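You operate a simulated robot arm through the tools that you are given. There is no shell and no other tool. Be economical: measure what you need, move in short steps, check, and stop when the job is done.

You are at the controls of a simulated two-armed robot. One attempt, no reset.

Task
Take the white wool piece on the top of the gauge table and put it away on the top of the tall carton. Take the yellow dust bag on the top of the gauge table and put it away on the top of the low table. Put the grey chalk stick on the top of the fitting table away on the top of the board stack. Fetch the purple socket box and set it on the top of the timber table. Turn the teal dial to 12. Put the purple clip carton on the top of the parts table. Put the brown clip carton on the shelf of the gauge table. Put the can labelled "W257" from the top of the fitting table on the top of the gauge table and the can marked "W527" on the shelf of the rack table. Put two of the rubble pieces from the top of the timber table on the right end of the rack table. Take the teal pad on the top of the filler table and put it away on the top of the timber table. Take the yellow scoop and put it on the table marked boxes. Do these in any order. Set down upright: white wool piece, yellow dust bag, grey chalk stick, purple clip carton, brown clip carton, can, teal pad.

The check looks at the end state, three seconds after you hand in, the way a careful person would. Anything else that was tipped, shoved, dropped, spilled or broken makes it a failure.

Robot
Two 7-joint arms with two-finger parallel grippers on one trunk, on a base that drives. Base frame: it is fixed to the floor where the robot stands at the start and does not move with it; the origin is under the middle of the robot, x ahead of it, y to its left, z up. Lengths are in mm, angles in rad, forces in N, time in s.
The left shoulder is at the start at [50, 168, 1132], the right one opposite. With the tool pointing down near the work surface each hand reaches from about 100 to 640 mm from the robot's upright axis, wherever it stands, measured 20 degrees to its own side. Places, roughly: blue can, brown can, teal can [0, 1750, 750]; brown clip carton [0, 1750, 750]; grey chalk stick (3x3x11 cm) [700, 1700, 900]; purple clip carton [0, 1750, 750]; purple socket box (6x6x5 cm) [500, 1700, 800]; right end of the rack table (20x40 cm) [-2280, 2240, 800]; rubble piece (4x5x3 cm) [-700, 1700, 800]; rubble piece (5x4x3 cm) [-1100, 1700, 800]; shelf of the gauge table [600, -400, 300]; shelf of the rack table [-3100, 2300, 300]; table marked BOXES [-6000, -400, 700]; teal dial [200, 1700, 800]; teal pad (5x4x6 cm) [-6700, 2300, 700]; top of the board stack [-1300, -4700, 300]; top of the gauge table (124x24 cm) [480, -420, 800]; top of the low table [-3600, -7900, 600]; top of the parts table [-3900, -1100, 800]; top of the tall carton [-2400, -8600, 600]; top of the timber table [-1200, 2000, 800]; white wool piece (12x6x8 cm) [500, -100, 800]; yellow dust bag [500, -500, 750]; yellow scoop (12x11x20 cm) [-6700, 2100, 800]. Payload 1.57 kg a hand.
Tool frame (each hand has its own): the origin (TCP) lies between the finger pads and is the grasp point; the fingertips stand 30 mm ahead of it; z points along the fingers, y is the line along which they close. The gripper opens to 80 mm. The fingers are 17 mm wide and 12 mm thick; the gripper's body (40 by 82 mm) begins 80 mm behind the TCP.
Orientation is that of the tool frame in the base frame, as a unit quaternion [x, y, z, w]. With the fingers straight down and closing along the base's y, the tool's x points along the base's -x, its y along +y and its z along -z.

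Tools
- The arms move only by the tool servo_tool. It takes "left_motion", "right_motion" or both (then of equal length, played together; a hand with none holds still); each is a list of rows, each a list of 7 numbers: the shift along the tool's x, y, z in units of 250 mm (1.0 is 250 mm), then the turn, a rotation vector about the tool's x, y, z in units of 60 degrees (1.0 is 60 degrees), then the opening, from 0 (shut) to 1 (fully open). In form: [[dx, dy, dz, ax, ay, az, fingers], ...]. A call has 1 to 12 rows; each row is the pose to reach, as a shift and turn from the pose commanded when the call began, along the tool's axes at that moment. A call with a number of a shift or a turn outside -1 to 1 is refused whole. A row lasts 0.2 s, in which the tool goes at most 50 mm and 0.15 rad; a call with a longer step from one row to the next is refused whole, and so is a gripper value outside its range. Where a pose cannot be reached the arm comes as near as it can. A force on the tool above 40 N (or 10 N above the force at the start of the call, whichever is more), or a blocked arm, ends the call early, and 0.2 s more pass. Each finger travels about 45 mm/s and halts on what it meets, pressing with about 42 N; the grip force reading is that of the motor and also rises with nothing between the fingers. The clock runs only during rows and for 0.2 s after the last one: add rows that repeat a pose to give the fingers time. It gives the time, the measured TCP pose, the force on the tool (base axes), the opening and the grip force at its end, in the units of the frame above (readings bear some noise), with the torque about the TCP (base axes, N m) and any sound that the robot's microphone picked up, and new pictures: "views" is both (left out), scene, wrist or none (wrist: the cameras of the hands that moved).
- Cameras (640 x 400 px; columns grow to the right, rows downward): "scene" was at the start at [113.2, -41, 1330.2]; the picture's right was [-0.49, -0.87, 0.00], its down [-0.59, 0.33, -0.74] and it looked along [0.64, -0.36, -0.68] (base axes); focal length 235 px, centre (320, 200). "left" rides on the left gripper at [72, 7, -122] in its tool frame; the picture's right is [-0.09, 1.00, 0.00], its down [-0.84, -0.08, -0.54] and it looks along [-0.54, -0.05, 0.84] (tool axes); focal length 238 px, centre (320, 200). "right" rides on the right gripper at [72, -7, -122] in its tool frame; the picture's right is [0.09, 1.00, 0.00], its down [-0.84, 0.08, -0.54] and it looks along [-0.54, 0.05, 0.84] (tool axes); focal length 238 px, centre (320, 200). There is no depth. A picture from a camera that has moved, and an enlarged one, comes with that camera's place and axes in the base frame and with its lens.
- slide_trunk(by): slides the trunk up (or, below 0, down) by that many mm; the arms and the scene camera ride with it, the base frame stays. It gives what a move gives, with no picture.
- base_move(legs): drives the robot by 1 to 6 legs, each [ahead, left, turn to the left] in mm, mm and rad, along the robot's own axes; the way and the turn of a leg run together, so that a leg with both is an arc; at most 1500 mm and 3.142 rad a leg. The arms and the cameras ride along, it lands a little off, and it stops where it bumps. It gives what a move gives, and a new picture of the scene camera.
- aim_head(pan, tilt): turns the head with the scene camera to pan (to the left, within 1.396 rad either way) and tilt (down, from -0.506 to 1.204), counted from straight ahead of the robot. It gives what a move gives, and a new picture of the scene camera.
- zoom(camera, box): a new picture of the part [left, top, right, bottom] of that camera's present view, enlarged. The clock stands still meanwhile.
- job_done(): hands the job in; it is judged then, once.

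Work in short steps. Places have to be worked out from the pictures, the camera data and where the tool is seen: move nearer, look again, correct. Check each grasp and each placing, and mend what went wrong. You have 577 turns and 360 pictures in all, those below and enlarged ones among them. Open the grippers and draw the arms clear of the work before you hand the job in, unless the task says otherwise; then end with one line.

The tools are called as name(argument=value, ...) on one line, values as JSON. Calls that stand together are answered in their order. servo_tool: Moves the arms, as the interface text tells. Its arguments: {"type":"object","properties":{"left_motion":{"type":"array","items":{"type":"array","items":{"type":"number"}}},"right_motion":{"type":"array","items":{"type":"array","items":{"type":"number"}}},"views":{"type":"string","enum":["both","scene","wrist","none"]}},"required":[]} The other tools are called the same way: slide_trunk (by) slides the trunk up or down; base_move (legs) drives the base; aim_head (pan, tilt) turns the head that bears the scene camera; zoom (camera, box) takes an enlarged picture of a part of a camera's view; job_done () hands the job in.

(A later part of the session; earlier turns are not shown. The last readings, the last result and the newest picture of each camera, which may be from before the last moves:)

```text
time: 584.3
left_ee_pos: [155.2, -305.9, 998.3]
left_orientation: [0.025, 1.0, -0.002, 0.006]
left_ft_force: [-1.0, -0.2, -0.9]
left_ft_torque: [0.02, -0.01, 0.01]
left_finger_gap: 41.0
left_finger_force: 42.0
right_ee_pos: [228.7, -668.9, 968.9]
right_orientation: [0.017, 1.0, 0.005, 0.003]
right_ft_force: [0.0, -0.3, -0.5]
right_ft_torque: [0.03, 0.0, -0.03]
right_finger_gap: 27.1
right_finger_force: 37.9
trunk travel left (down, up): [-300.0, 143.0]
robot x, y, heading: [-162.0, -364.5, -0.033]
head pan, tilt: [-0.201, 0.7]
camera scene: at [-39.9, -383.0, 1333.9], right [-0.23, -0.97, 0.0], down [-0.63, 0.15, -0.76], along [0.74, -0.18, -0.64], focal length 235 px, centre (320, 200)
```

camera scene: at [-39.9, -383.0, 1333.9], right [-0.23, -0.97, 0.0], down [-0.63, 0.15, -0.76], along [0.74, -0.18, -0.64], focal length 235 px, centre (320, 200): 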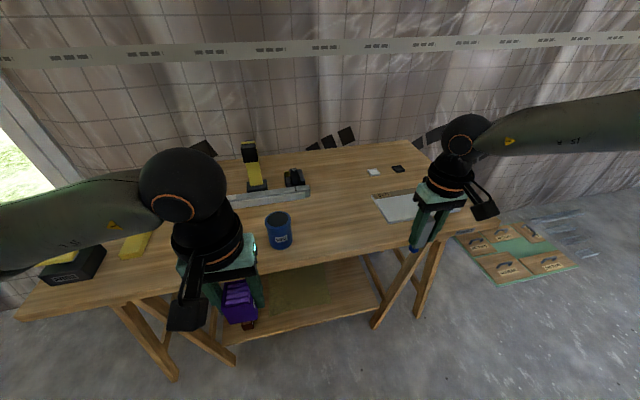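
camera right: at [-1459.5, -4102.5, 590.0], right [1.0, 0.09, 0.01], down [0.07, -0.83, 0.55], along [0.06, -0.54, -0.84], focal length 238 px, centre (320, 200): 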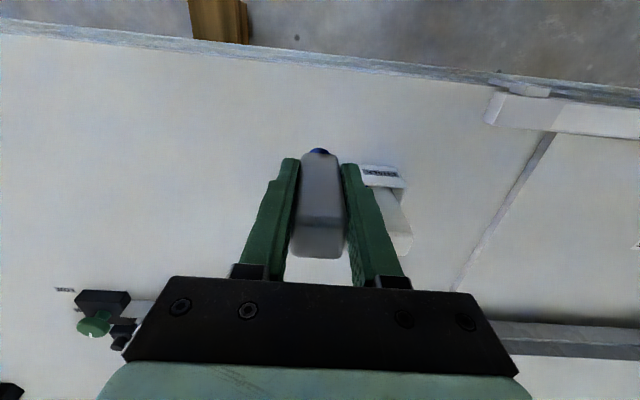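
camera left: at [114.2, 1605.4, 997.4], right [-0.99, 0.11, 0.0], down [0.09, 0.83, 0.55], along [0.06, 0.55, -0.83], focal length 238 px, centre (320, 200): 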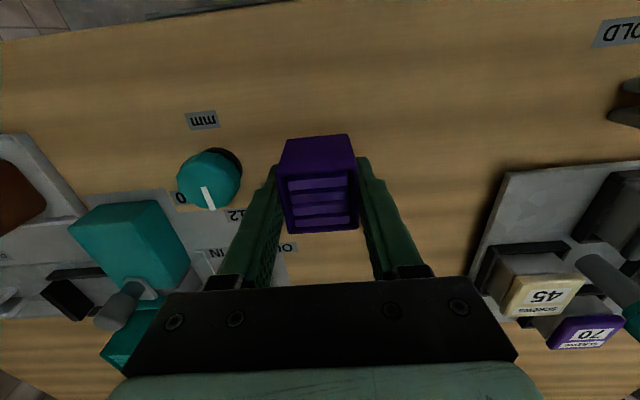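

I move the base so the stick comes over the free front area near (390,-575).

base_move(legs=[[130, 70, 0.033]])

servo_tool(right_motion=[[-0.1, 0, 0.1, 0, 0, 0, 0], [-0.15, 0, 0.25, 0, 0, 0, 0], [-0.15, 0, 0.35, 0, 0, 0, 0], [-0.15, 0, 0.37, 0, 0, 0, 0], [-0.15, 0, 0.385, 0, 0, 0, 0], [-0.15, 0, 0.4, 0, 0, 0, 0], [-0.15, 0, 0.415, 0, 0, 0, 0]], views="wrist")

```text
time: 585.7
left_ee_pos: [282.0, -227.9, 997.1]
left_orientation: [0.009, 1.0, -0.004, 0.007]
left_ft_force: [-0.8, 0.5, -1.1]
left_ft_torque: [-0.03, 0.01, -0.02]
left_finger_gap: 41.4
left_finger_force: 41.8
right_ee_pos: [368.9, -587.5, 969.0]
right_orientation: [0.0, 1.0, 0.004, 0.003]
right_ft_force: [0.2, -0.2, -0.7]
right_ft_torque: [0.01, 0.03, 0.01]
right_finger_gap: 27.1
right_finger_force: 37.9
trunk travel left (down, up): [-300.0, 143.0]
robot x, y, heading: [-37.8, -290.2, 0.006]
head pan, tilt: [-0.201, 0.7]
camera scene: at [90.3, -310.5, 1333.9], right [-0.2, -0.98, 0.0], down [-0.63, 0.13, -0.76], along [0.75, -0.15, -0.64], focal length 235 px, centre (320, 200)
```

scene: 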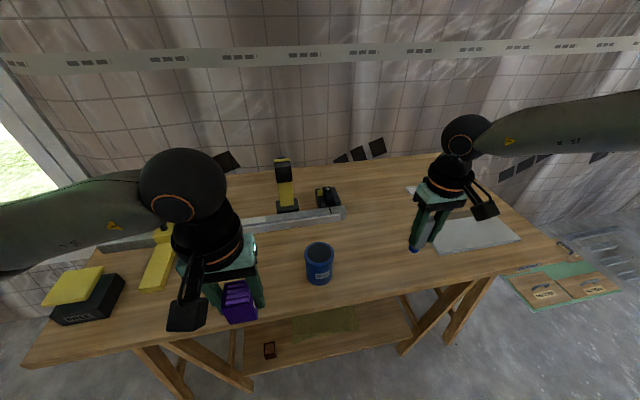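

```text
time: 587.3
left_ee_pos: [279.2, -226.7, 998.9]
left_orientation: [0.009, 1.0, -0.004, 0.009]
left_ft_force: [-0.1, 0.7, -1.2]
left_ft_torque: [0.0, -0.03, 0.03]
left_finger_gap: 41.2
left_finger_force: 41.9
right_ee_pos: [405.7, -586.9, 869.6]
right_orientation: [0.001, 1.0, 0.003, 0.006]
right_ft_force: [-7.4, -3.9, 26.2]
right_ft_torque: [-0.31, 0.29, -0.05]
right_finger_gap: 27.1
right_finger_force: 38.2
trunk travel left (down, up): [-300.0, 143.0]
robot x, y, heading: [-36.2, -292.9, 0.004]
head pan, tilt: [-0.201, 0.7]
camera right: at [333.0, -595.0, 991.3], right [-0.09, 1.0, 0.01], down [0.83, 0.07, 0.55], along [0.55, 0.06, -0.83], focal length 238 px, centre (320, 200)
```

right: 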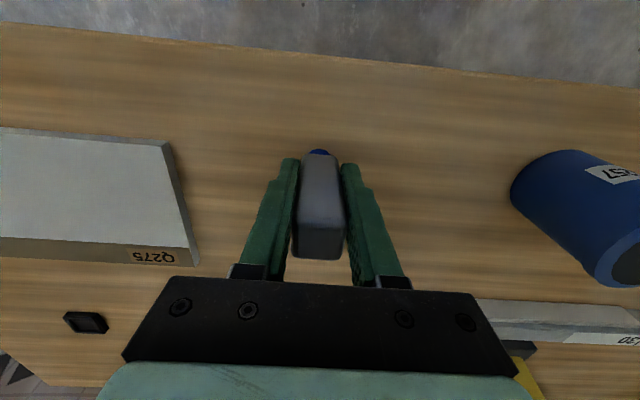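

The stick stands on the table. I release, rise, and pitch the right hand 30°.

servo_tool(right_motion=[[0, 0, 0, 0, 0, 0, 0.6], [0, 0, 0, 0, 0, 0, 0.7], [0, 0, 0, 0, 0, 0, 0.7], [0, 0, -0.15, 0, 0, 0, 0.7], [0, 0, -0.33, 0, 0, 0, 0.7], [0, 0, -0.5, 0, 0, 0, 0.7], [0, 0, -0.5, 0, 0, 0, 0.7]], views="none")

servo_tool(right_motion=[[0.08, 0, 0, 0, -0.13, 0, 0.7], [0.18, 0, 0, 0, -0.26, 0, 0.7], [0.18, 0, 0.1, 0, -0.39, 0, 0.7], [0.18, 0, 0.228, 0, -0.5, 0, 0.7], [0.18, 0, 0.228, 0, -0.5, 0, 0.7]], views="wrist")

```text
time: 588.9
left_ee_pos: [281.9, -227.5, 999.2]
left_orientation: [0.008, 1.0, -0.003, 0.007]
left_ft_force: [0.9, 0.0, -1.3]
left_ft_torque: [0.02, -0.01, -0.03]
left_finger_gap: 41.2
left_finger_force: 42.0
right_ee_pos: [407.4, -586.1, 990.1]
right_orientation: [0.001, 1.0, 0.005, 0.002]
right_ft_force: [0.5, 0.3, 0.4]
right_ft_torque: [-0.01, -0.03, 0.02]
right_finger_gap: 56.3
right_finger_force: 0.1
trunk travel left (down, up): [-300.0, 143.0]
robot x, y, heading: [-32.6, -292.2, 0.003]
head pan, tilt: [-0.201, 0.7]
```

```text
time: 590.1
left_ee_pos: [282.9, -225.9, 998.2]
left_orientation: [0.01, 1.0, -0.003, 0.008]
left_ft_force: [0.2, -0.9, -1.5]
left_ft_torque: [-0.01, -0.01, 0.02]
left_finger_gap: 41.4
left_finger_force: 42.0
right_ee_pos: [359.9, -587.9, 933.2]
right_orientation: [0.002, 0.965, 0.005, 0.263]
right_ft_force: [0.6, 0.4, -0.7]
right_ft_torque: [-0.02, -0.01, -0.01]
right_finger_gap: 56.2
right_finger_force: 0.2
trunk travel left (down, up): [-300.0, 143.0]
robot x, y, heading: [-32.9, -296.5, -0.001]
head pan, tilt: [-0.201, 0.7]
camera right: at [236.8, -596.0, 1002.8], right [-0.08, 1.0, -0.04], down [0.45, 0.07, 0.89], along [0.89, 0.05, -0.45], focal length 238 px, centre (320, 200)
```

right: 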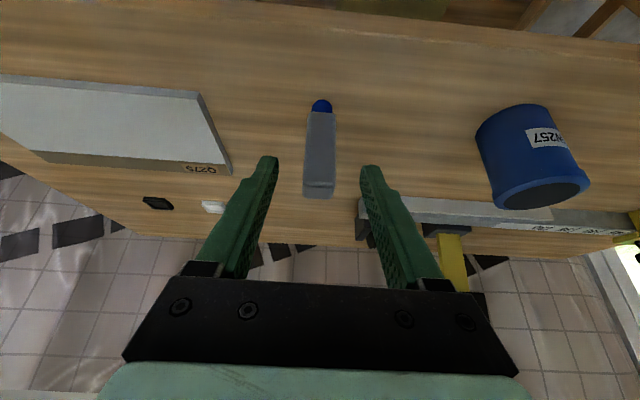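

Stick upright. I advance along the tool axis and grip it at z≈860.

servo_tool(right_motion=[[-0.005, 0.008, 0.12, 0, 0, 0, 0.7], [-0.01, 0.008, 0.24, 0, 0, 0, 0.7], [-0.017, 0.008, 0.347, 0, 0, 0, 0.7], [-0.017, 0.008, 0.347, 0, 0, 0, 0.3], [-0.017, 0.008, 0.347, 0, 0, 0, 0], [-0.017, 0.008, 0.347, 0, 0, 0, 0], [-0.017, 0.008, 0.347, 0, 0, 0, 0]], views="none")

servo_tool(right_motion=[[0, 0, 0, 0, 0, 0, 0], [-0.05, 0, -0.09, 0, 0, 0, 0], [-0.13, 0, -0.23, 0, 0, 0, 0], [-0.2, 0, -0.35, 0, 0, 0, 0], [-0.25, 0, -0.43, 0, 0, 0, 0], [-0.25, 0, -0.43, 0, 0, 0, 0]], views="wrist")

```text
time: 591.7
left_ee_pos: [281.5, -228.5, 998.1]
left_orientation: [0.008, 1.0, -0.003, 0.006]
left_ft_force: [-0.6, -0.2, -0.8]
left_ft_torque: [0.01, -0.01, -0.03]
left_finger_gap: 41.6
left_finger_force: 41.8
right_ee_pos: [408.0, -586.6, 858.5]
right_orientation: [0.001, 0.965, 0.004, 0.262]
right_ft_force: [-1.0, -0.3, 1.3]
right_ft_torque: [0.01, -0.02, 0.04]
right_finger_gap: 27.4
right_finger_force: 33.9
trunk travel left (down, up): [-300.0, 143.0]
robot x, y, heading: [-35.4, -297.7, 0.003]
head pan, tilt: [-0.201, 0.7]
```

```text
time: 593.1
left_ee_pos: [282.2, -226.9, 997.8]
left_orientation: [0.009, 1.0, -0.003, 0.007]
left_ft_force: [0.5, 0.0, -0.6]
left_ft_torque: [0.02, 0.03, 0.02]
left_finger_gap: 41.3
left_finger_force: 41.7
right_ee_pos: [409.1, -585.3, 984.5]
right_orientation: [0.001, 0.965, 0.004, 0.261]
right_ft_force: [-0.6, -0.9, -0.7]
right_ft_torque: [0.0, 0.04, -0.03]
right_finger_gap: 27.1
right_finger_force: 37.8
trunk travel left (down, up): [-300.0, 143.0]
robot x, y, heading: [-33.1, -297.0, 0.001]
head pan, tilt: [-0.201, 0.7]
camera right: at [285.7, -594.2, 1054.5], right [-0.08, 1.0, -0.04], down [0.45, 0.07, 0.89], along [0.89, 0.05, -0.45], focal length 238 px, centre (320, 200)
```

right: 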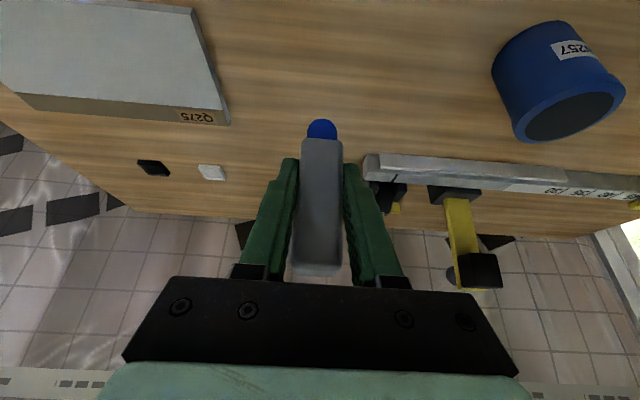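

Held with pitch. I drive back to the stack along the known path.

base_move(legs=[[-350, 0, 0], [0, 0, -1.571], [900, 0, 0], [900, 0, 0], [900, -900, 0], [350, -190, 0]])

```text
time: 614.3
left_ee_pos: [-1050.5, -3250.7, 1000.0]
left_orientation: [0.699, 0.715, -0.006, 0.003]
left_ft_force: [0.1, -0.1, -0.6]
left_ft_torque: [0.0, 0.03, -0.03]
left_finger_gap: 41.5
left_finger_force: 42.4
right_ee_pos: [-1402.9, -3392.3, 985.4]
right_orientation: [0.67, 0.695, -0.177, 0.192]
right_ft_force: [-0.5, 0.7, 0.6]
right_ft_torque: [-0.01, 0.01, 0.03]
right_finger_gap: 27.3
right_finger_force: 37.5
trunk travel left (down, up): [-300.0, 143.0]
robot x, y, heading: [-1129.8, -2942.9, -1.53]
head pan, tilt: [-0.201, 0.7]
stopped in leg 5: the robot was blocked; the commanded pose is now the measured one
camera scene: at [-1140.3, -3063.5, 1334.0], right [-0.99, 0.16, 0.0], down [0.1, 0.64, -0.76], along [-0.12, -0.76, -0.64], focal length 235 px, centre (320, 200)
```

scene: 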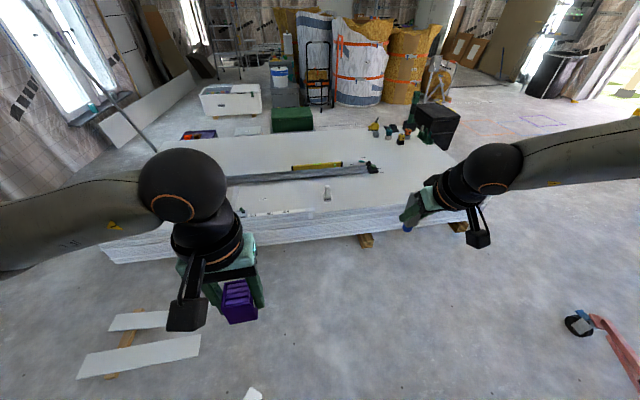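

Blocked by the crumbs' corner, I think. I back a little, straighten, move west, and continue.

base_move(legs=[[-40, 0, -0.041], [30, -185, 0], [350, -160, 0], [380, 0, 0]])

aim_head(pan=-0.2, tilt=0.9)

```text
time: 616.6
left_ee_pos: [-1198.3, -3238.4, 998.5]
left_orientation: [0.713, 0.701, -0.007, 0.003]
left_ft_force: [0.2, -1.0, -1.0]
left_ft_torque: [-0.02, 0.02, -0.02]
left_finger_gap: 41.0
left_finger_force: 42.0
right_ee_pos: [-1555.9, -3363.7, 981.5]
right_orientation: [0.683, 0.683, -0.179, 0.187]
right_ft_force: [-0.2, -0.3, -0.7]
right_ft_torque: [0.01, 0.04, 0.01]
right_finger_gap: 27.2
right_finger_force: 38.4
trunk travel left (down, up): [-300.0, 143.0]
robot x, y, heading: [-1264.0, -2924.8, -1.57]
head pan, tilt: [-0.201, 0.7]
stopped in leg 2: the robot was blocked; the commanded pose is now the measured one
camera scene: at [-1281.6, -3045.6, 1334.0], right [-0.98, 0.2, 0.0], down [0.13, 0.63, -0.76], along [-0.15, -0.75, -0.64], focal length 235 px, centre (320, 200)
```

scene: 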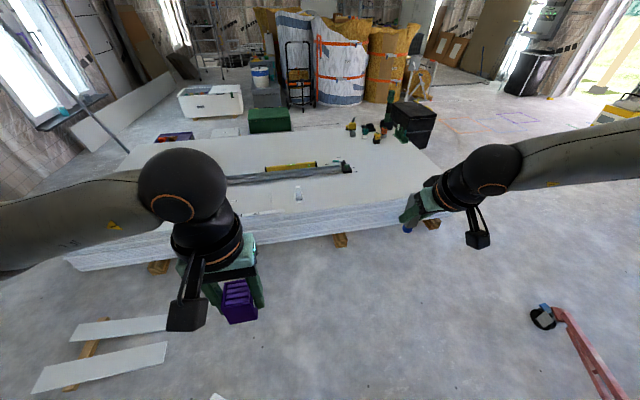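

```text
time: 617.3
left_ee_pos: [-1198.4, -3237.4, 997.5]
left_orientation: [0.713, 0.701, -0.007, 0.003]
left_ft_force: [-0.1, 0.5, -1.4]
left_ft_torque: [-0.03, 0.0, -0.01]
left_finger_gap: 41.2
left_finger_force: 42.7
right_ee_pos: [-1555.0, -3364.3, 982.1]
right_orientation: [0.683, 0.683, -0.18, 0.186]
right_ft_force: [0.2, 0.1, -0.5]
right_ft_torque: [0.01, 0.01, 0.0]
right_finger_gap: 27.1
right_finger_force: 37.4
trunk travel left (down, up): [-300.0, 143.0]
robot x, y, heading: [-1268.9, -2917.2, -1.564]
head pan, tilt: [-0.201, 0.901]
camera scene: at [-1279.8, -3036.5, 1317.7], right [-0.98, 0.2, 0.0], down [0.15, 0.77, -0.62], along [-0.12, -0.61, -0.78], focal length 235 px, centre (320, 200)
```

scene: 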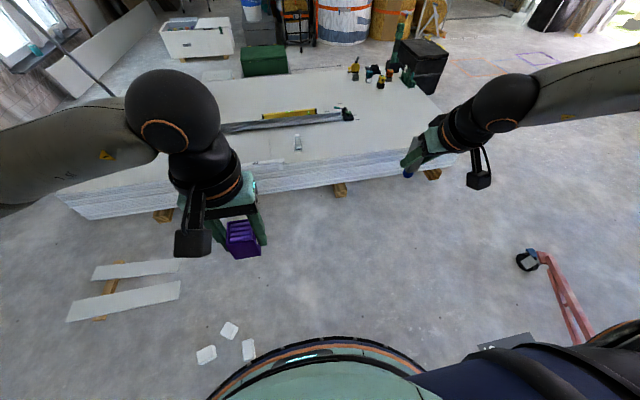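

Still blocked on the west side; I look right to see what is there.

aim_head(pan=-1.35, tilt=0.6)

```text
time: 618.7
left_ee_pos: [-1198.3, -3236.2, 998.7]
left_orientation: [0.713, 0.702, -0.006, 0.003]
left_ft_force: [0.8, 0.4, -0.3]
left_ft_torque: [0.04, -0.03, 0.02]
left_finger_gap: 41.3
left_finger_force: 41.6
right_ee_pos: [-1555.9, -3364.6, 982.0]
right_orientation: [0.683, 0.683, -0.18, 0.187]
right_ft_force: [-1.3, 0.8, -0.4]
right_ft_torque: [0.05, -0.01, 0.03]
right_finger_gap: 27.2
right_finger_force: 37.6
trunk travel left (down, up): [-300.0, 143.0]
robot x, y, heading: [-1261.3, -2920.1, -1.562]
head pan, tilt: [-1.349, 0.6]
camera scene: at [-1351.0, -2982.2, 1342.5], right [-0.22, 0.97, 0.0], down [0.55, 0.13, -0.82], along [-0.8, -0.18, -0.57], focal length 235 px, centre (320, 200)
```

scene: 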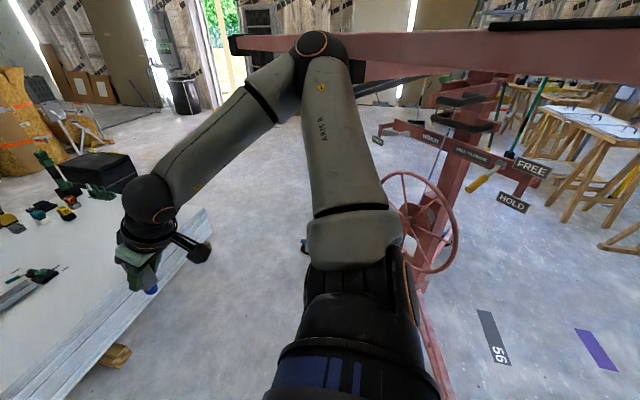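

The right elbow touches the hoist beam. I back off slightly east, lower the trunk so the arm passes under, and continue.

base_move(legs=[[0, 40, 0]])

slide_trunk(by=-300)

base_move(legs=[[20, -110, -0.008], [350, -130, 0], [390, 0, 0]])

aim_head(pan=-0.3, tilt=0.8)

```text
time: 619.7
left_ee_pos: [-1158.3, -3236.4, 998.6]
left_orientation: [0.712, 0.702, -0.008, 0.002]
left_ft_force: [0.7, 0.3, -1.0]
left_ft_torque: [-0.06, 0.01, -0.01]
left_finger_gap: 41.5
left_finger_force: 41.5
right_ee_pos: [-1516.7, -3363.1, 982.8]
right_orientation: [0.682, 0.684, -0.18, 0.187]
right_ft_force: [0.2, -0.3, 0.2]
right_ft_torque: [-0.01, 0.03, 0.01]
right_finger_gap: 27.1
right_finger_force: 37.5
trunk travel left (down, up): [-300.0, 143.0]
robot x, y, heading: [-1226.5, -2918.4, -1.568]
head pan, tilt: [-1.349, 0.6]
camera scene: at [-1310.9, -2981.0, 1342.6], right [-0.22, 0.97, 0.0], down [0.55, 0.13, -0.83], along [-0.8, -0.18, -0.56], focal length 235 px, centre (320, 200)
```

scene: 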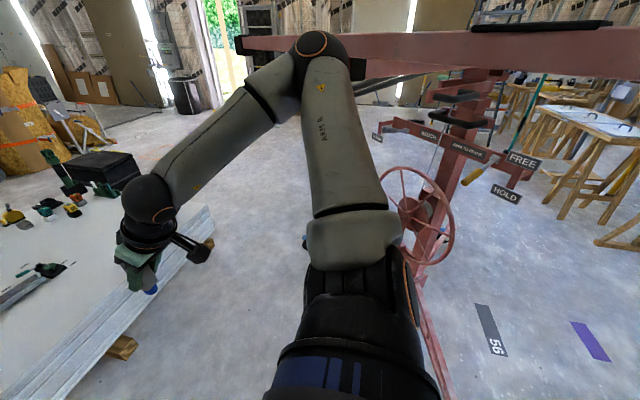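

```text
time: 622.7
left_ee_pos: [-1158.7, -3236.4, 698.7]
left_orientation: [0.713, 0.701, -0.007, 0.004]
left_ft_force: [0.8, 0.5, -1.5]
left_ft_torque: [-0.01, -0.02, -0.03]
left_finger_gap: 41.5
left_finger_force: 41.7
right_ee_pos: [-1516.6, -3364.2, 683.6]
right_orientation: [0.683, 0.682, -0.181, 0.187]
right_ft_force: [-0.6, 0.2, -0.3]
right_ft_torque: [0.03, -0.03, 0.02]
right_finger_gap: 27.1
right_finger_force: 37.7
trunk travel left (down, up): [0.0, 443.0]
robot x, y, heading: [-1224.8, -2921.3, -1.568]
head pan, tilt: [-1.349, 0.6]
```

```text
time: 628.4
left_ee_pos: [-1407.7, -3994.3, 700.0]
left_orientation: [0.719, 0.695, -0.007, 0.004]
left_ft_force: [-0.4, -0.3, -0.7]
left_ft_torque: [0.0, 0.0, 0.02]
left_finger_gap: 41.6
left_finger_force: 41.7
right_ee_pos: [-1769.9, -4118.1, 683.7]
right_orientation: [0.689, 0.677, -0.182, 0.185]
right_ft_force: [-0.6, 0.6, -0.5]
right_ft_torque: [0.03, 0.01, 0.01]
right_finger_gap: 27.1
right_finger_force: 38.3
trunk travel left (down, up): [0.0, 443.0]
robot x, y, heading: [-1466.3, -3677.0, -1.586]
head pan, tilt: [-1.349, 0.6]
camera scene: at [-1557.0, -3737.6, 1042.6], right [-0.21, 0.98, 0.0], down [0.55, 0.12, -0.83], along [-0.81, -0.17, -0.56], focal length 235 px, centre (320, 200)
```

scene: 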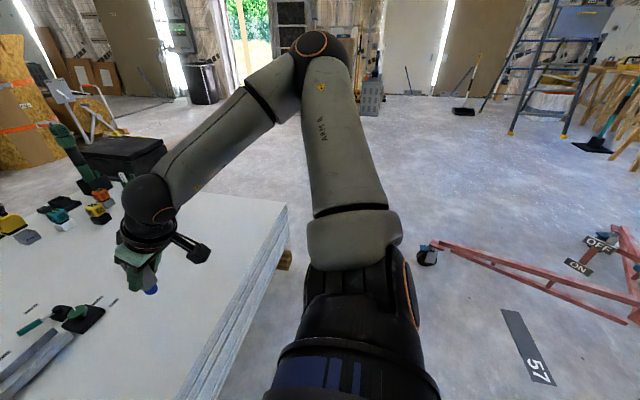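

```text
time: 629.7
left_ee_pos: [-1408.5, -3995.6, 698.8]
left_orientation: [0.719, 0.695, -0.007, 0.004]
left_ft_force: [-0.3, -0.2, -1.1]
left_ft_torque: [0.01, -0.01, 0.04]
left_finger_gap: 41.2
left_finger_force: 41.3
right_ee_pos: [-1769.2, -4116.2, 682.6]
right_orientation: [0.688, 0.677, -0.182, 0.185]
right_ft_force: [0.1, 0.4, -0.3]
right_ft_torque: [0.0, 0.0, 0.0]
right_finger_gap: 26.8
right_finger_force: 38.2
trunk travel left (down, up): [0.0, 443.0]
robot x, y, heading: [-1470.7, -3679.8, -1.587]
head pan, tilt: [-0.3, 0.799]
camera scene: at [-1495.5, -3796.2, 1025.7], right [-0.95, 0.31, 0.0], down [0.22, 0.68, -0.7], along [-0.22, -0.66, -0.72], focal length 235 px, centre (320, 200)
```

scene: 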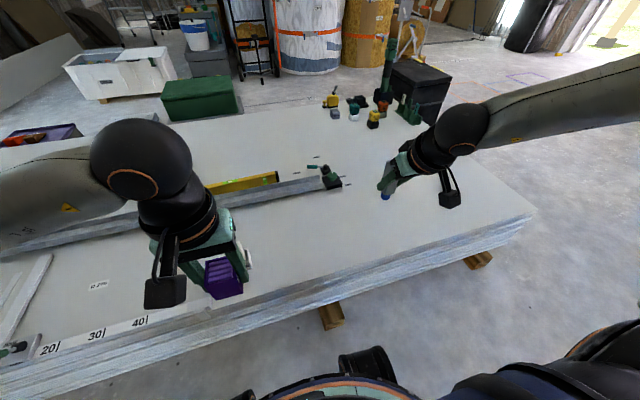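

In place. I lower the pitched hand toward the free spot (-1765,-4200).

servo_tool(right_motion=[[0.045, 0, 0.16, 0, 0, 0, 0], [0.09, 0, 0.32, 0, 0, 0, 0], [0.135, 0, 0.48, 0, 0, 0, 0], [0.18, 0, 0.64, 0, 0, 0, 0], [0.227, 0, 0.79, 0, 0, 0, 0], [0.227, 0, 0.79, 0, 0, 0, 0]], views="none")

servo_tool(right_motion=[[0.03, 0, 0.15, 0, 0, 0, 0], [0.07, 0, 0.3, 0, 0, 0, 0], [0.102, 0, 0.449, 0, 0, 0, 0], [0.102, 0, 0.449, 0, 0, 0, 0]], views="both")

```text
time: 631.1
left_ee_pos: [-1409.3, -3996.0, 698.7]
left_orientation: [0.718, 0.696, -0.007, 0.003]
left_ft_force: [-0.8, -0.5, 0.2]
left_ft_torque: [0.01, 0.0, -0.04]
left_finger_gap: 41.3
left_finger_force: 41.7
right_ee_pos: [-1768.4, -4166.5, 483.8]
right_orientation: [0.688, 0.677, -0.183, 0.185]
right_ft_force: [0.1, 1.0, -1.3]
right_ft_torque: [0.02, 0.03, 0.02]
right_finger_gap: 27.2
right_finger_force: 37.8
trunk travel left (down, up): [0.0, 443.0]
robot x, y, heading: [-1468.7, -3680.4, -1.586]
head pan, tilt: [-0.3, 0.799]
```

```text
time: 632.1
left_ee_pos: [-1409.5, -3995.1, 698.1]
left_orientation: [0.719, 0.695, -0.007, 0.004]
left_ft_force: [0.2, -0.3, -1.3]
left_ft_torque: [-0.03, 0.01, 0.02]
left_finger_gap: 41.2
left_finger_force: 41.7
right_ee_pos: [-1792.8, -4160.3, 472.2]
right_orientation: [0.689, 0.677, -0.182, 0.185]
right_ft_force: [0.2, -0.7, -0.2]
right_ft_torque: [0.0, 0.0, 0.01]
right_finger_gap: 27.2
right_finger_force: 37.8
right hand out of reach, approached as far as the arm can: row 1, 2, 3, 4
trunk travel left (down, up): [0.0, 443.0]
robot x, y, heading: [-1468.8, -3676.4, -1.581]
head pan, tilt: [-0.3, 0.799]
camera scene: at [-1495.4, -3796.2, 1025.7], right [-0.95, 0.31, 0.0], down [0.22, 0.68, -0.7], along [-0.22, -0.66, -0.72], focal length 235 px, centre (320, 200)
camera right: at [-1798.2, -4038.2, 541.9], right [1.0, 0.06, -0.04], down [0.06, -0.45, 0.89], along [0.04, -0.89, -0.46], focal length 238 px, centre (320, 200)
```

scene: 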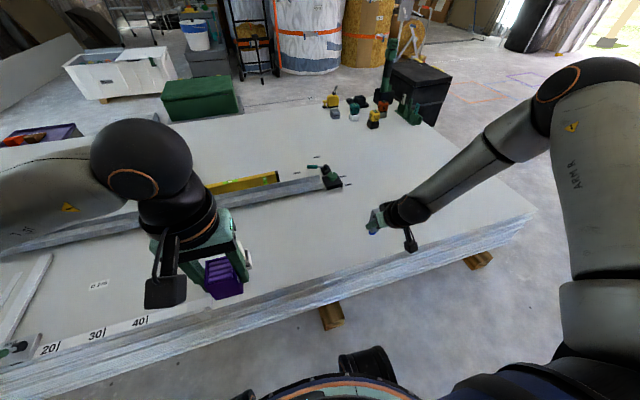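
right: 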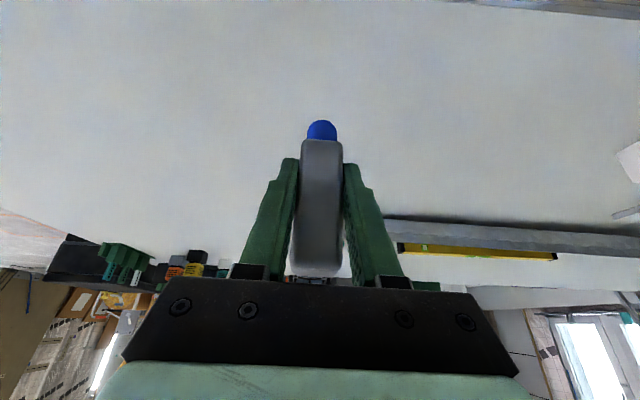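

The elbow is in a high posture. I bring the hand in and closer, to let the elbow drop, as on the left arm earlier.

servo_tool(right_motion=[[0.03, 0.0, -0.15, 0, 0, 0, 0], [0.08, 0.1, -0.28, 0, 0, 0, 0], [0.14, 0.22, -0.4, 0, 0, 0, 0], [0.2, 0.35, -0.45, 0, 0, 0, 0], [0.25, 0.5, -0.5, 0, 0, 0, 0], [0.29, 0.65, -0.54, 0, 0, 0, 0], [0.29, 0.65, -0.54, 0, 0, 0, 0]], views="scene")

```text
time: 633.7
left_ee_pos: [-1409.1, -3996.0, 698.5]
left_orientation: [0.718, 0.696, -0.007, 0.004]
left_ft_force: [-1.7, -0.8, -0.6]
left_ft_torque: [0.01, -0.04, -0.01]
left_finger_gap: 41.2
left_finger_force: 41.6
right_ee_pos: [-1635.1, -4035.9, 559.6]
right_orientation: [0.688, 0.678, -0.18, 0.185]
right_ft_force: [0.4, 0.4, -0.4]
right_ft_torque: [0.01, -0.04, 0.01]
right_finger_gap: 27.3
right_finger_force: 37.8
right hand out of reach, approached as far as the arm can: row 6, 7
trunk travel left (down, up): [0.0, 443.0]
robot x, y, heading: [-1469.4, -3677.7, -1.582]
head pan, tilt: [-0.3, 0.799]
camera scene: at [-1495.4, -3796.2, 1025.7], right [-0.95, 0.31, 0.0], down [0.22, 0.68, -0.7], along [-0.22, -0.66, -0.72], focal length 235 px, centre (320, 200)
```

scene: 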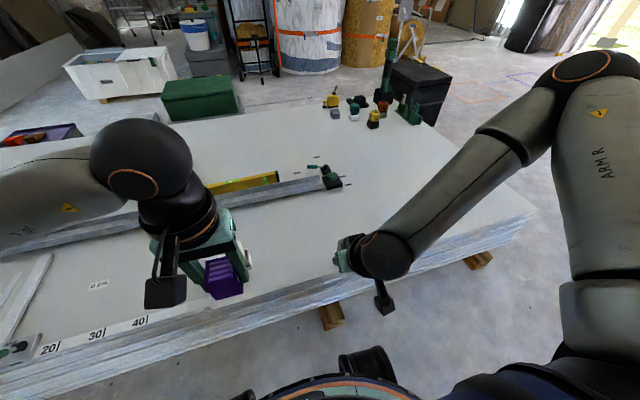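

I try a steeper 60° pitch close in, which earlier made the left elbow drop.

servo_tool(right_motion=[[-0.03, 0, -0.1, 0, -0.13, 0, 0], [-0.06, 0, -0.2, 0, -0.26, 0, 0], [-0.06, 0, -0.2, 0, -0.39, 0, 0], [-0.06, 0, -0.2, 0, -0.5, 0, 0], [-0.06, 0, -0.2, 0, -0.5, 0, 0]], views="scene")

```text
time: 634.9
left_ee_pos: [-1409.6, -3994.9, 699.0]
left_orientation: [0.719, 0.695, -0.008, 0.004]
left_ft_force: [0.4, 0.1, -1.2]
left_ft_torque: [0.0, -0.01, 0.01]
left_finger_gap: 41.2
left_finger_force: 42.5
right_ee_pos: [-1647.5, -4099.7, 641.6]
right_orientation: [0.621, 0.604, -0.355, 0.352]
right_ft_force: [0.3, 0.6, -0.8]
right_ft_torque: [0.01, 0.01, 0.01]
right_finger_gap: 27.4
right_finger_force: 37.6
right hand out of reach, approached as far as the arm can: row 1, 2, 3, 4, 5
trunk travel left (down, up): [0.0, 443.0]
robot x, y, heading: [-1473.4, -3681.4, -1.583]
head pan, tilt: [-0.3, 0.799]
camera scene: at [-1495.4, -3796.2, 1025.7], right [-0.95, 0.31, 0.0], down [0.22, 0.68, -0.7], along [-0.22, -0.66, -0.72], focal length 235 px, centre (320, 200)
```

scene: 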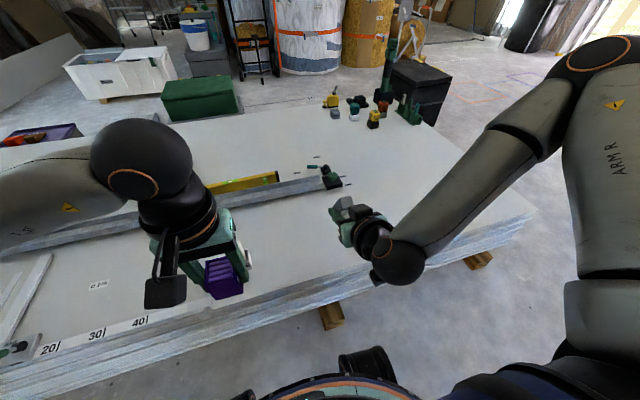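

I return to 30° pitch and mirror the pose that worked for the left arm: about 530 ahead, 110 to the side.

servo_tool(right_motion=[[0.024, 0.05, 0.118, 0, 0.1, 0, 0], [0.049, 0.1, 0.235, 0, 0.2, 0, 0], [0.073, 0.16, 0.353, 0, 0.3, 0, 0], [0.098, 0.21, 0.47, 0, 0.4, 0, 0], [0.122, 0.26, 0.588, 0, 0.5, 0, 0], [0.122, 0.26, 0.588, 0, 0.5, 0, 0]], views="scene")

```text
time: 636.3
left_ee_pos: [-1410.0, -3996.5, 698.3]
left_orientation: [0.719, 0.695, -0.008, 0.004]
left_ft_force: [-0.4, 0.8, -1.5]
left_ft_torque: [-0.04, -0.01, -0.02]
left_finger_gap: 41.4
left_finger_force: 42.0
right_ee_pos: [-1642.0, -4179.8, 586.5]
right_orientation: [0.689, 0.677, -0.181, 0.185]
right_ft_force: [-0.3, 0.3, -1.0]
right_ft_torque: [0.02, 0.01, -0.01]
right_finger_gap: 27.4
right_finger_force: 37.4
right hand out of reach, approached as far as the arm can: row 2, 3, 4, 5, 6
trunk travel left (down, up): [0.0, 443.0]
robot x, y, heading: [-1469.4, -3678.9, -1.583]
head pan, tilt: [-0.3, 0.799]
camera scene: at [-1495.4, -3796.2, 1025.7], right [-0.95, 0.31, 0.0], down [0.22, 0.68, -0.7], along [-0.22, -0.66, -0.72], focal length 235 px, centre (320, 200)
```

scene: 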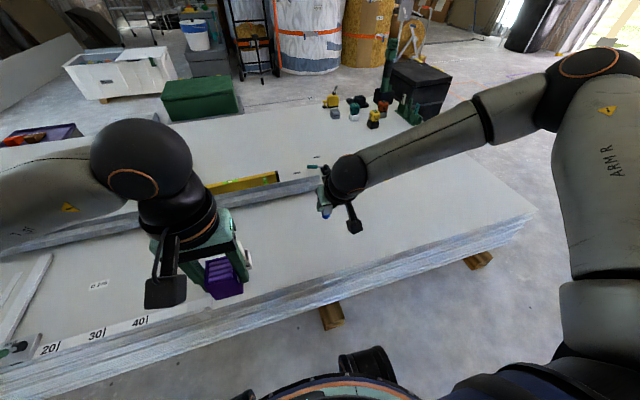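

The elbow is locked outward. I bring the hand out to the right side and lower it there, to let the elbow hang.

servo_tool(right_motion=[[0.1, -0.1, -0.06, 0, 0, 0, 0], [0.2, -0.22, -0.12, 0, 0, 0, 0], [0.3, -0.36, -0.17, 0, 0, 0, 0], [0.4, -0.5, -0.23, 0, 0, 0, 0], [0.5, -0.64, -0.29, 0, 0, 0, 0], [0.6, -0.78, -0.35, 0, 0, 0, 0], [0.69, -0.92, -0.4, 0, 0, 0, 0], [0.69, -0.99, -0.4, 0, 0, 0, 0], [0.69, -0.99, -0.4, 0, 0, 0, 0]], views="none")

servo_tool(right_motion=[[0.09, 0, 0.15, 0, 0, 0, 0], [0.18, 0, 0.3, 0, 0, 0, 0], [0.24, 0, 0.41, 0, 0, 0, 0], [0.24, 0, 0.41, 0, 0, 0, 0]], views="scene")

```text
time: 638.3
left_ee_pos: [-1409.6, -3996.0, 699.4]
left_orientation: [0.719, 0.695, -0.007, 0.003]
left_ft_force: [0.7, -1.0, -1.2]
left_ft_torque: [0.01, 0.02, -0.01]
left_finger_gap: 41.2
left_finger_force: 42.2
right_ee_pos: [-1887.6, -3976.4, 581.9]
right_orientation: [0.688, 0.678, -0.181, 0.186]
right_ft_force: [0.0, 0.5, -0.9]
right_ft_torque: [0.0, 0.01, 0.01]
right_finger_gap: 27.2
right_finger_force: 37.9
trunk travel left (down, up): [0.0, 443.0]
robot x, y, heading: [-1470.9, -3677.8, -1.587]
head pan, tilt: [-0.3, 0.799]
```

```text
time: 639.3
left_ee_pos: [-1409.3, -3994.9, 698.5]
left_orientation: [0.719, 0.695, -0.007, 0.004]
left_ft_force: [-0.2, -0.1, -1.5]
left_ft_torque: [0.02, -0.03, 0.0]
left_finger_gap: 40.9
left_finger_force: 41.7
right_ee_pos: [-1886.4, -3979.0, 462.1]
right_orientation: [0.689, 0.677, -0.181, 0.185]
right_ft_force: [0.1, -0.8, -0.5]
right_ft_torque: [0.01, 0.0, 0.0]
right_finger_gap: 27.3
right_finger_force: 38.2
trunk travel left (down, up): [0.0, 443.0]
robot x, y, heading: [-1469.9, -3678.8, -1.582]
head pan, tilt: [-0.3, 0.799]
camera scene: at [-1495.5, -3796.2, 1025.7], right [-0.95, 0.31, 0.0], down [0.22, 0.68, -0.7], along [-0.22, -0.66, -0.72], focal length 235 px, centre (320, 200)
```

scene: 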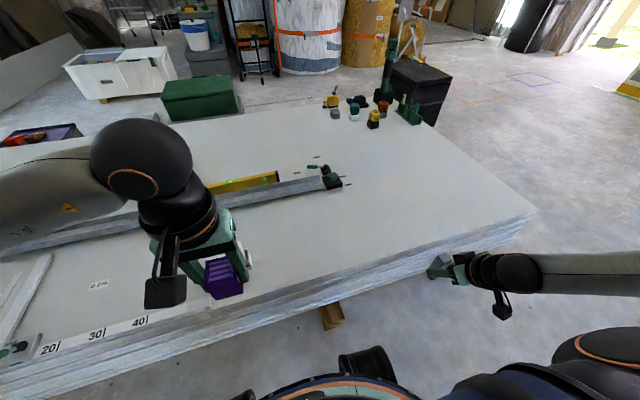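

The elbow dropped. Now I extend forward over the stack at this height.

servo_tool(right_motion=[[-0.13, 0.07, 0.07, 0, 0, 0, 0], [-0.26, 0.14, 0.145, 0, 0, 0, 0], [-0.39, 0.21, 0.22, 0, 0, 0, 0], [-0.51, 0.28, 0.29, 0, 0, 0, 0], [-0.62, 0.35, 0.355, 0, 0, 0, 0], [-0.73, 0.4, 0.424, 0, 0, 0, 0], [-0.73, 0.4, 0.424, 0, 0, 0, 0]], views="both")

```text
time: 640.9
left_ee_pos: [-1408.9, -3996.1, 699.2]
left_orientation: [0.719, 0.695, -0.008, 0.003]
left_ft_force: [-0.3, -0.5, -1.1]
left_ft_torque: [-0.02, 0.03, 0.01]
left_finger_gap: 41.4
left_finger_force: 42.2
right_ee_pos: [-1789.0, -4189.2, 464.4]
right_orientation: [0.689, 0.677, -0.182, 0.185]
right_ft_force: [0.1, -0.1, -1.0]
right_ft_torque: [0.0, 0.01, -0.01]
right_finger_gap: 27.1
right_finger_force: 37.7
trunk travel left (down, up): [0.0, 443.0]
robot x, y, heading: [-1472.7, -3677.9, -1.584]
head pan, tilt: [-0.3, 0.799]
camera scene: at [-1495.4, -3796.2, 1025.7], right [-0.95, 0.31, 0.0], down [0.22, 0.68, -0.7], along [-0.22, -0.66, -0.72], focal length 235 px, centre (320, 200)
camera right: at [-1793.0, -4066.7, 534.3], right [1.0, 0.07, -0.04], down [0.06, -0.45, 0.89], along [0.04, -0.89, -0.46], focal length 238 px, centre (320, 200)
```

scene: 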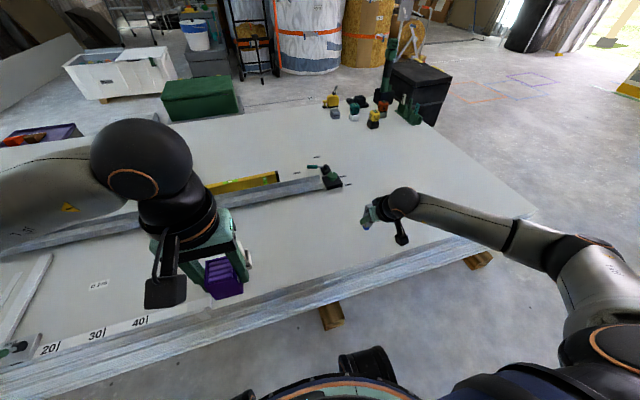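
right: 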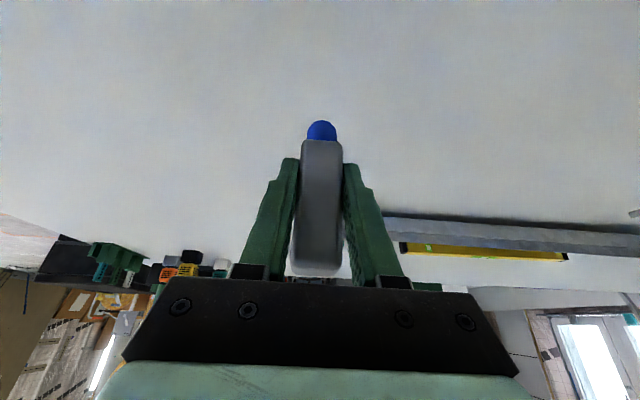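

Good. I lower to near the surface, then finely to contact.

servo_tool(right_motion=[[0.07, 0, 0.12, 0, 0, 0, 0], [0.14, 0, 0.24, 0, 0, 0, 0], [0.19, 0, 0.33, 0, 0, 0, 0], [0.198, 0, 0.344, 0, 0, 0, 0], [0.206, 0, 0.358, 0, 0, 0, 0], [0.214, 0, 0.372, 0, 0, 0, 0], [0.222, 0, 0.386, 0, 0, 0, 0], [0.23, 0, 0.4, 0, 0, 0, 0], [0.238, 0, 0.414, 0, 0, 0, 0], [0.246, 0, 0.428, 0, 0, 0, 0], [0.254, 0, 0.442, 0, 0, 0, 0], [0.262, 0, 0.456, 0, 0, 0, 0]], views="wrist")

```text
time: 642.6
left_ee_pos: [-1409.0, -3996.9, 698.7]
left_orientation: [0.719, 0.695, -0.008, 0.003]
left_ft_force: [-0.5, 1.6, -0.8]
left_ft_torque: [0.02, -0.04, 0.01]
left_finger_gap: 41.4
left_finger_force: 42.1
right_ee_pos: [-1788.5, -4197.2, 360.7]
right_orientation: [0.688, 0.674, -0.186, 0.194]
right_ft_force: [-0.8, -1.0, 9.7]
right_ft_torque: [-0.09, 0.01, 0.04]
right_finger_gap: 27.2
right_finger_force: 37.4
trunk travel left (down, up): [0.0, 443.0]
robot x, y, heading: [-1469.3, -3680.2, -1.588]
head pan, tilt: [-0.3, 0.799]
stopped in row 8 (right hand): the force on the tool passed its limit at 44 N (the readings are from after the stop); the commanded pose is now the measured one
camera right: at [-1793.7, -4074.1, 428.1], right [1.0, 0.06, -0.03], down [0.06, -0.44, 0.9], along [0.04, -0.9, -0.44], focal length 238 px, centre (320, 200)
```

right: 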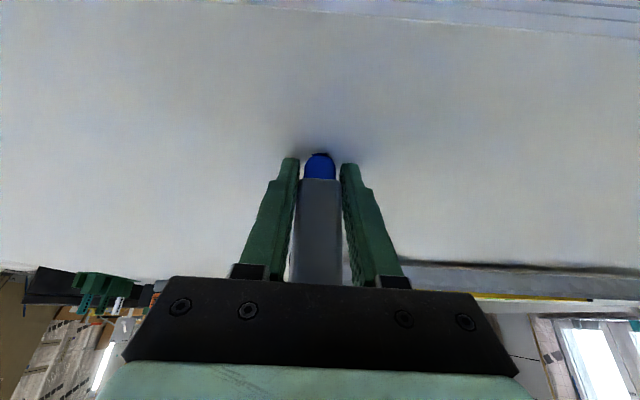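

The stick touches; it seems to have slid in the grip. I check its uprightness with the scene camera.

zoom(camera="scene", box=[310, 170, 470, 270])

```text
4.00 times, centred on (390, 220) of scene
camera zoom: at [-1495.1, -3795.4, 1025.2], right [-0.95, 0.31, 0.0], down [0.22, 0.68, -0.7], along [-0.22, -0.66, -0.72], focal length 940 px, centre (40, 120)
```

zoom: 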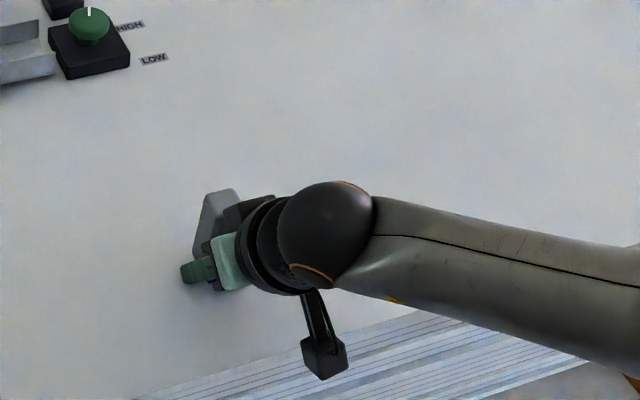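

It is near vertical. I release and withdraw along the tool axis.

servo_tool(right_motion=[[0, 0, 0, 0, 0, 0, 0.4], [0, 0, 0, 0, 0, 0, 0.7], [0, 0, 0, 0, 0, 0, 0.9], [0, 0, 0, 0, 0, 0, 0.9], [0, 0, -0.15, 0, 0, 0, 0.9], [0, 0, -0.33, 0, 0, 0, 0.9], [0, 0, -0.5, 0, 0, 0, 0.9], [0, 0, -0.5, 0, 0, 0, 0.9]], views="wrist")

```text
time: 644.4
left_ee_pos: [-1409.7, -3995.8, 698.3]
left_orientation: [0.719, 0.695, -0.008, 0.002]
left_ft_force: [0.4, -1.2, -1.1]
left_ft_torque: [-0.02, -0.04, 0.03]
left_finger_gap: 41.5
left_finger_force: 41.8
right_ee_pos: [-1790.6, -4129.5, 463.7]
right_orientation: [0.689, 0.675, -0.184, 0.19]
right_ft_force: [0.2, 0.5, 0.6]
right_ft_torque: [-0.01, -0.01, -0.04]
right_finger_gap: 71.8
right_finger_force: 0.1
trunk travel left (down, up): [0.0, 443.0]
robot x, y, heading: [-1470.0, -3684.1, -1.587]
head pan, tilt: [-0.3, 0.799]
camera right: at [-1795.4, -4005.7, 532.2], right [1.0, 0.06, -0.03], down [0.06, -0.44, 0.89], along [0.04, -0.89, -0.45], focal length 238 px, centre (320, 200)
```

right: 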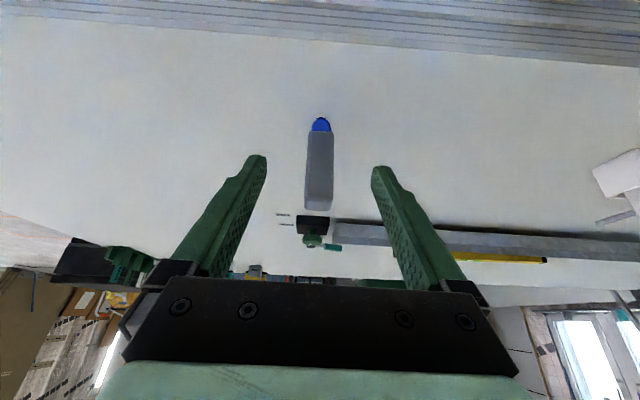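

The stick stands upright on the stack. I withdraw the right arm and drive back past the hoist with the trunk still low.

servo_tool(right_motion=[[0.12, 0, -0.06, 0, 0.12, 0, 0.9], [0.26, 0, -0.12, 0, 0.25, 0, 0.9], [0.4, 0, -0.18, 0, 0.38, 0, 0.9], [0.5, 0, -0.24, 0, 0.5, 0, 0.9], [0.5, 0, -0.24, 0, 0.5, 0, 0.9]], views="none")

base_move(legs=[[-380, 0, 0.016], [-350, 160, 0], [-880, 900, 0]])

```text
time: 645.6
left_ee_pos: [-1409.2, -3995.5, 698.8]
left_orientation: [0.718, 0.696, -0.007, 0.003]
left_ft_force: [0.2, 0.7, -0.6]
left_ft_torque: [0.01, 0.02, 0.0]
left_finger_gap: 41.2
left_finger_force: 42.3
right_ee_pos: [-1788.3, -3994.8, 454.3]
right_orientation: [0.713, 0.701, 0.0, 0.007]
right_ft_force: [-1.0, 0.6, 0.5]
right_ft_torque: [0.03, 0.01, 0.02]
right_finger_gap: 72.1
right_finger_force: 0.1
trunk travel left (down, up): [0.0, 443.0]
robot x, y, heading: [-1470.8, -3676.4, -1.587]
head pan, tilt: [-0.3, 0.799]
```

```text
time: 657.8
left_ee_pos: [-351.0, -2391.0, 698.6]
left_orientation: [0.713, 0.701, -0.008, 0.004]
left_ft_force: [-0.3, 0.4, -1.0]
left_ft_torque: [-0.01, -0.05, 0.0]
left_finger_gap: 41.3
left_finger_force: 42.0
right_ee_pos: [-729.9, -2395.9, 452.0]
right_orientation: [0.708, 0.706, 0.0, 0.008]
right_ft_force: [0.0, -0.8, -0.2]
right_ft_torque: [-0.01, 0.0, -0.02]
right_finger_gap: 71.8
right_finger_force: 0.2
trunk travel left (down, up): [0.0, 443.0]
robot x, y, heading: [-414.5, -2077.3, -1.566]
head pan, tilt: [-0.3, 0.799]
camera scene: at [-439.6, -2192.7, 1025.7], right [-0.96, 0.29, 0.0], down [0.21, 0.69, -0.7], along [-0.21, -0.67, -0.72], focal length 235 px, centre (320, 200)
```

scene: 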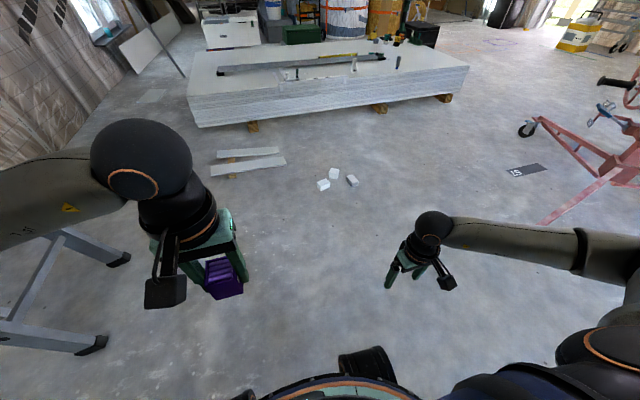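

I raise the trunk and drive to the north side of the parts table.

slide_trunk(by=300)

base_move(legs=[[-1250, 0, -0.005], [-1170, 0, 0], [0, -1500, 0], [0, -1450, 0]])

aim_head(pan=0, tilt=0.45)

```text
time: 660.8
left_ee_pos: [-351.1, -2390.9, 998.0]
left_orientation: [0.713, 0.701, -0.007, 0.004]
left_ft_force: [0.4, 0.1, -1.4]
left_ft_torque: [-0.01, 0.01, 0.0]
left_finger_gap: 41.3
left_finger_force: 42.2
right_ee_pos: [-729.5, -2395.7, 752.9]
right_orientation: [0.707, 0.707, 0.0, 0.009]
right_ft_force: [0.6, -0.3, 0.1]
right_ft_torque: [0.02, 0.02, 0.03]
right_finger_gap: 72.1
right_finger_force: 0.1
trunk travel left (down, up): [-300.0, 143.0]
robot x, y, heading: [-416.3, -2075.9, -1.573]
head pan, tilt: [-0.3, 0.799]
```

```text
time: 698.4
left_ee_pos: [-3324.3, 59.4, 998.7]
left_orientation: [0.711, 0.703, -0.007, 0.004]
left_ft_force: [-0.4, -1.1, -0.6]
left_ft_torque: [-0.02, -0.02, -0.02]
left_finger_gap: 41.3
left_finger_force: 41.8
right_ee_pos: [-3703.0, 52.5, 753.0]
right_orientation: [0.706, 0.708, 0.0, 0.008]
right_ft_force: [0.1, -0.1, 0.6]
right_ft_torque: [0.02, 0.04, 0.01]
right_finger_gap: 72.0
right_finger_force: 0.1
trunk travel left (down, up): [-300.0, 143.0]
robot x, y, heading: [-3392.8, 370.5, -1.563]
head pan, tilt: [-0.3, 0.799]
camera scene: at [-3415.1, 257.3, 1325.7], right [-0.96, 0.29, 0.0], down [0.21, 0.69, -0.7], along [-0.2, -0.67, -0.72], focal length 235 px, centre (320, 200)
```

scene: 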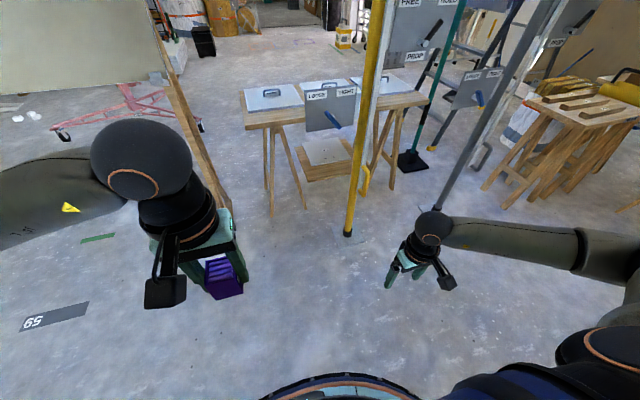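

```text
time: 699.2
left_ee_pos: [-3324.4, 60.2, 998.0]
left_orientation: [0.711, 0.703, -0.007, 0.004]
left_ft_force: [-0.1, 0.4, -0.8]
left_ft_torque: [0.01, -0.03, 0.02]
left_finger_gap: 41.2
left_finger_force: 42.3
right_ee_pos: [-3703.1, 52.2, 753.4]
right_orientation: [0.706, 0.708, 0.0, 0.009]
right_ft_force: [0.3, -0.6, -0.4]
right_ft_torque: [-0.01, -0.03, -0.02]
right_finger_gap: 72.0
right_finger_force: 0.0
trunk travel left (down, up): [-300.0, 143.0]
robot x, y, heading: [-3392.1, 377.1, -1.566]
head pan, tilt: [0.0, 0.45]
camera scene: at [-3391.2, 242.6, 1356.1], right [-1.0, -0.01, 0.0], down [0.0, 0.44, -0.9], along [0.01, -0.9, -0.44], focal length 235 px, centre (320, 200)
```

scene: 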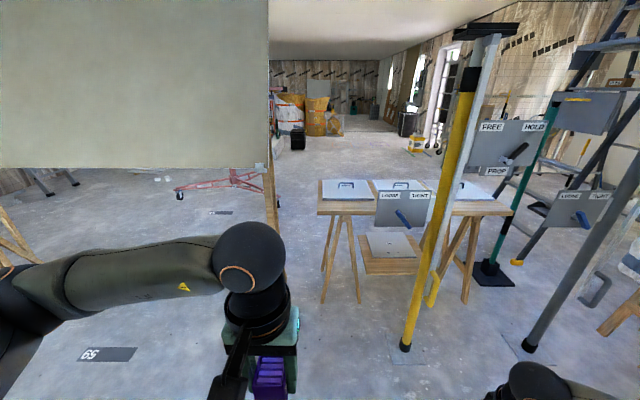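

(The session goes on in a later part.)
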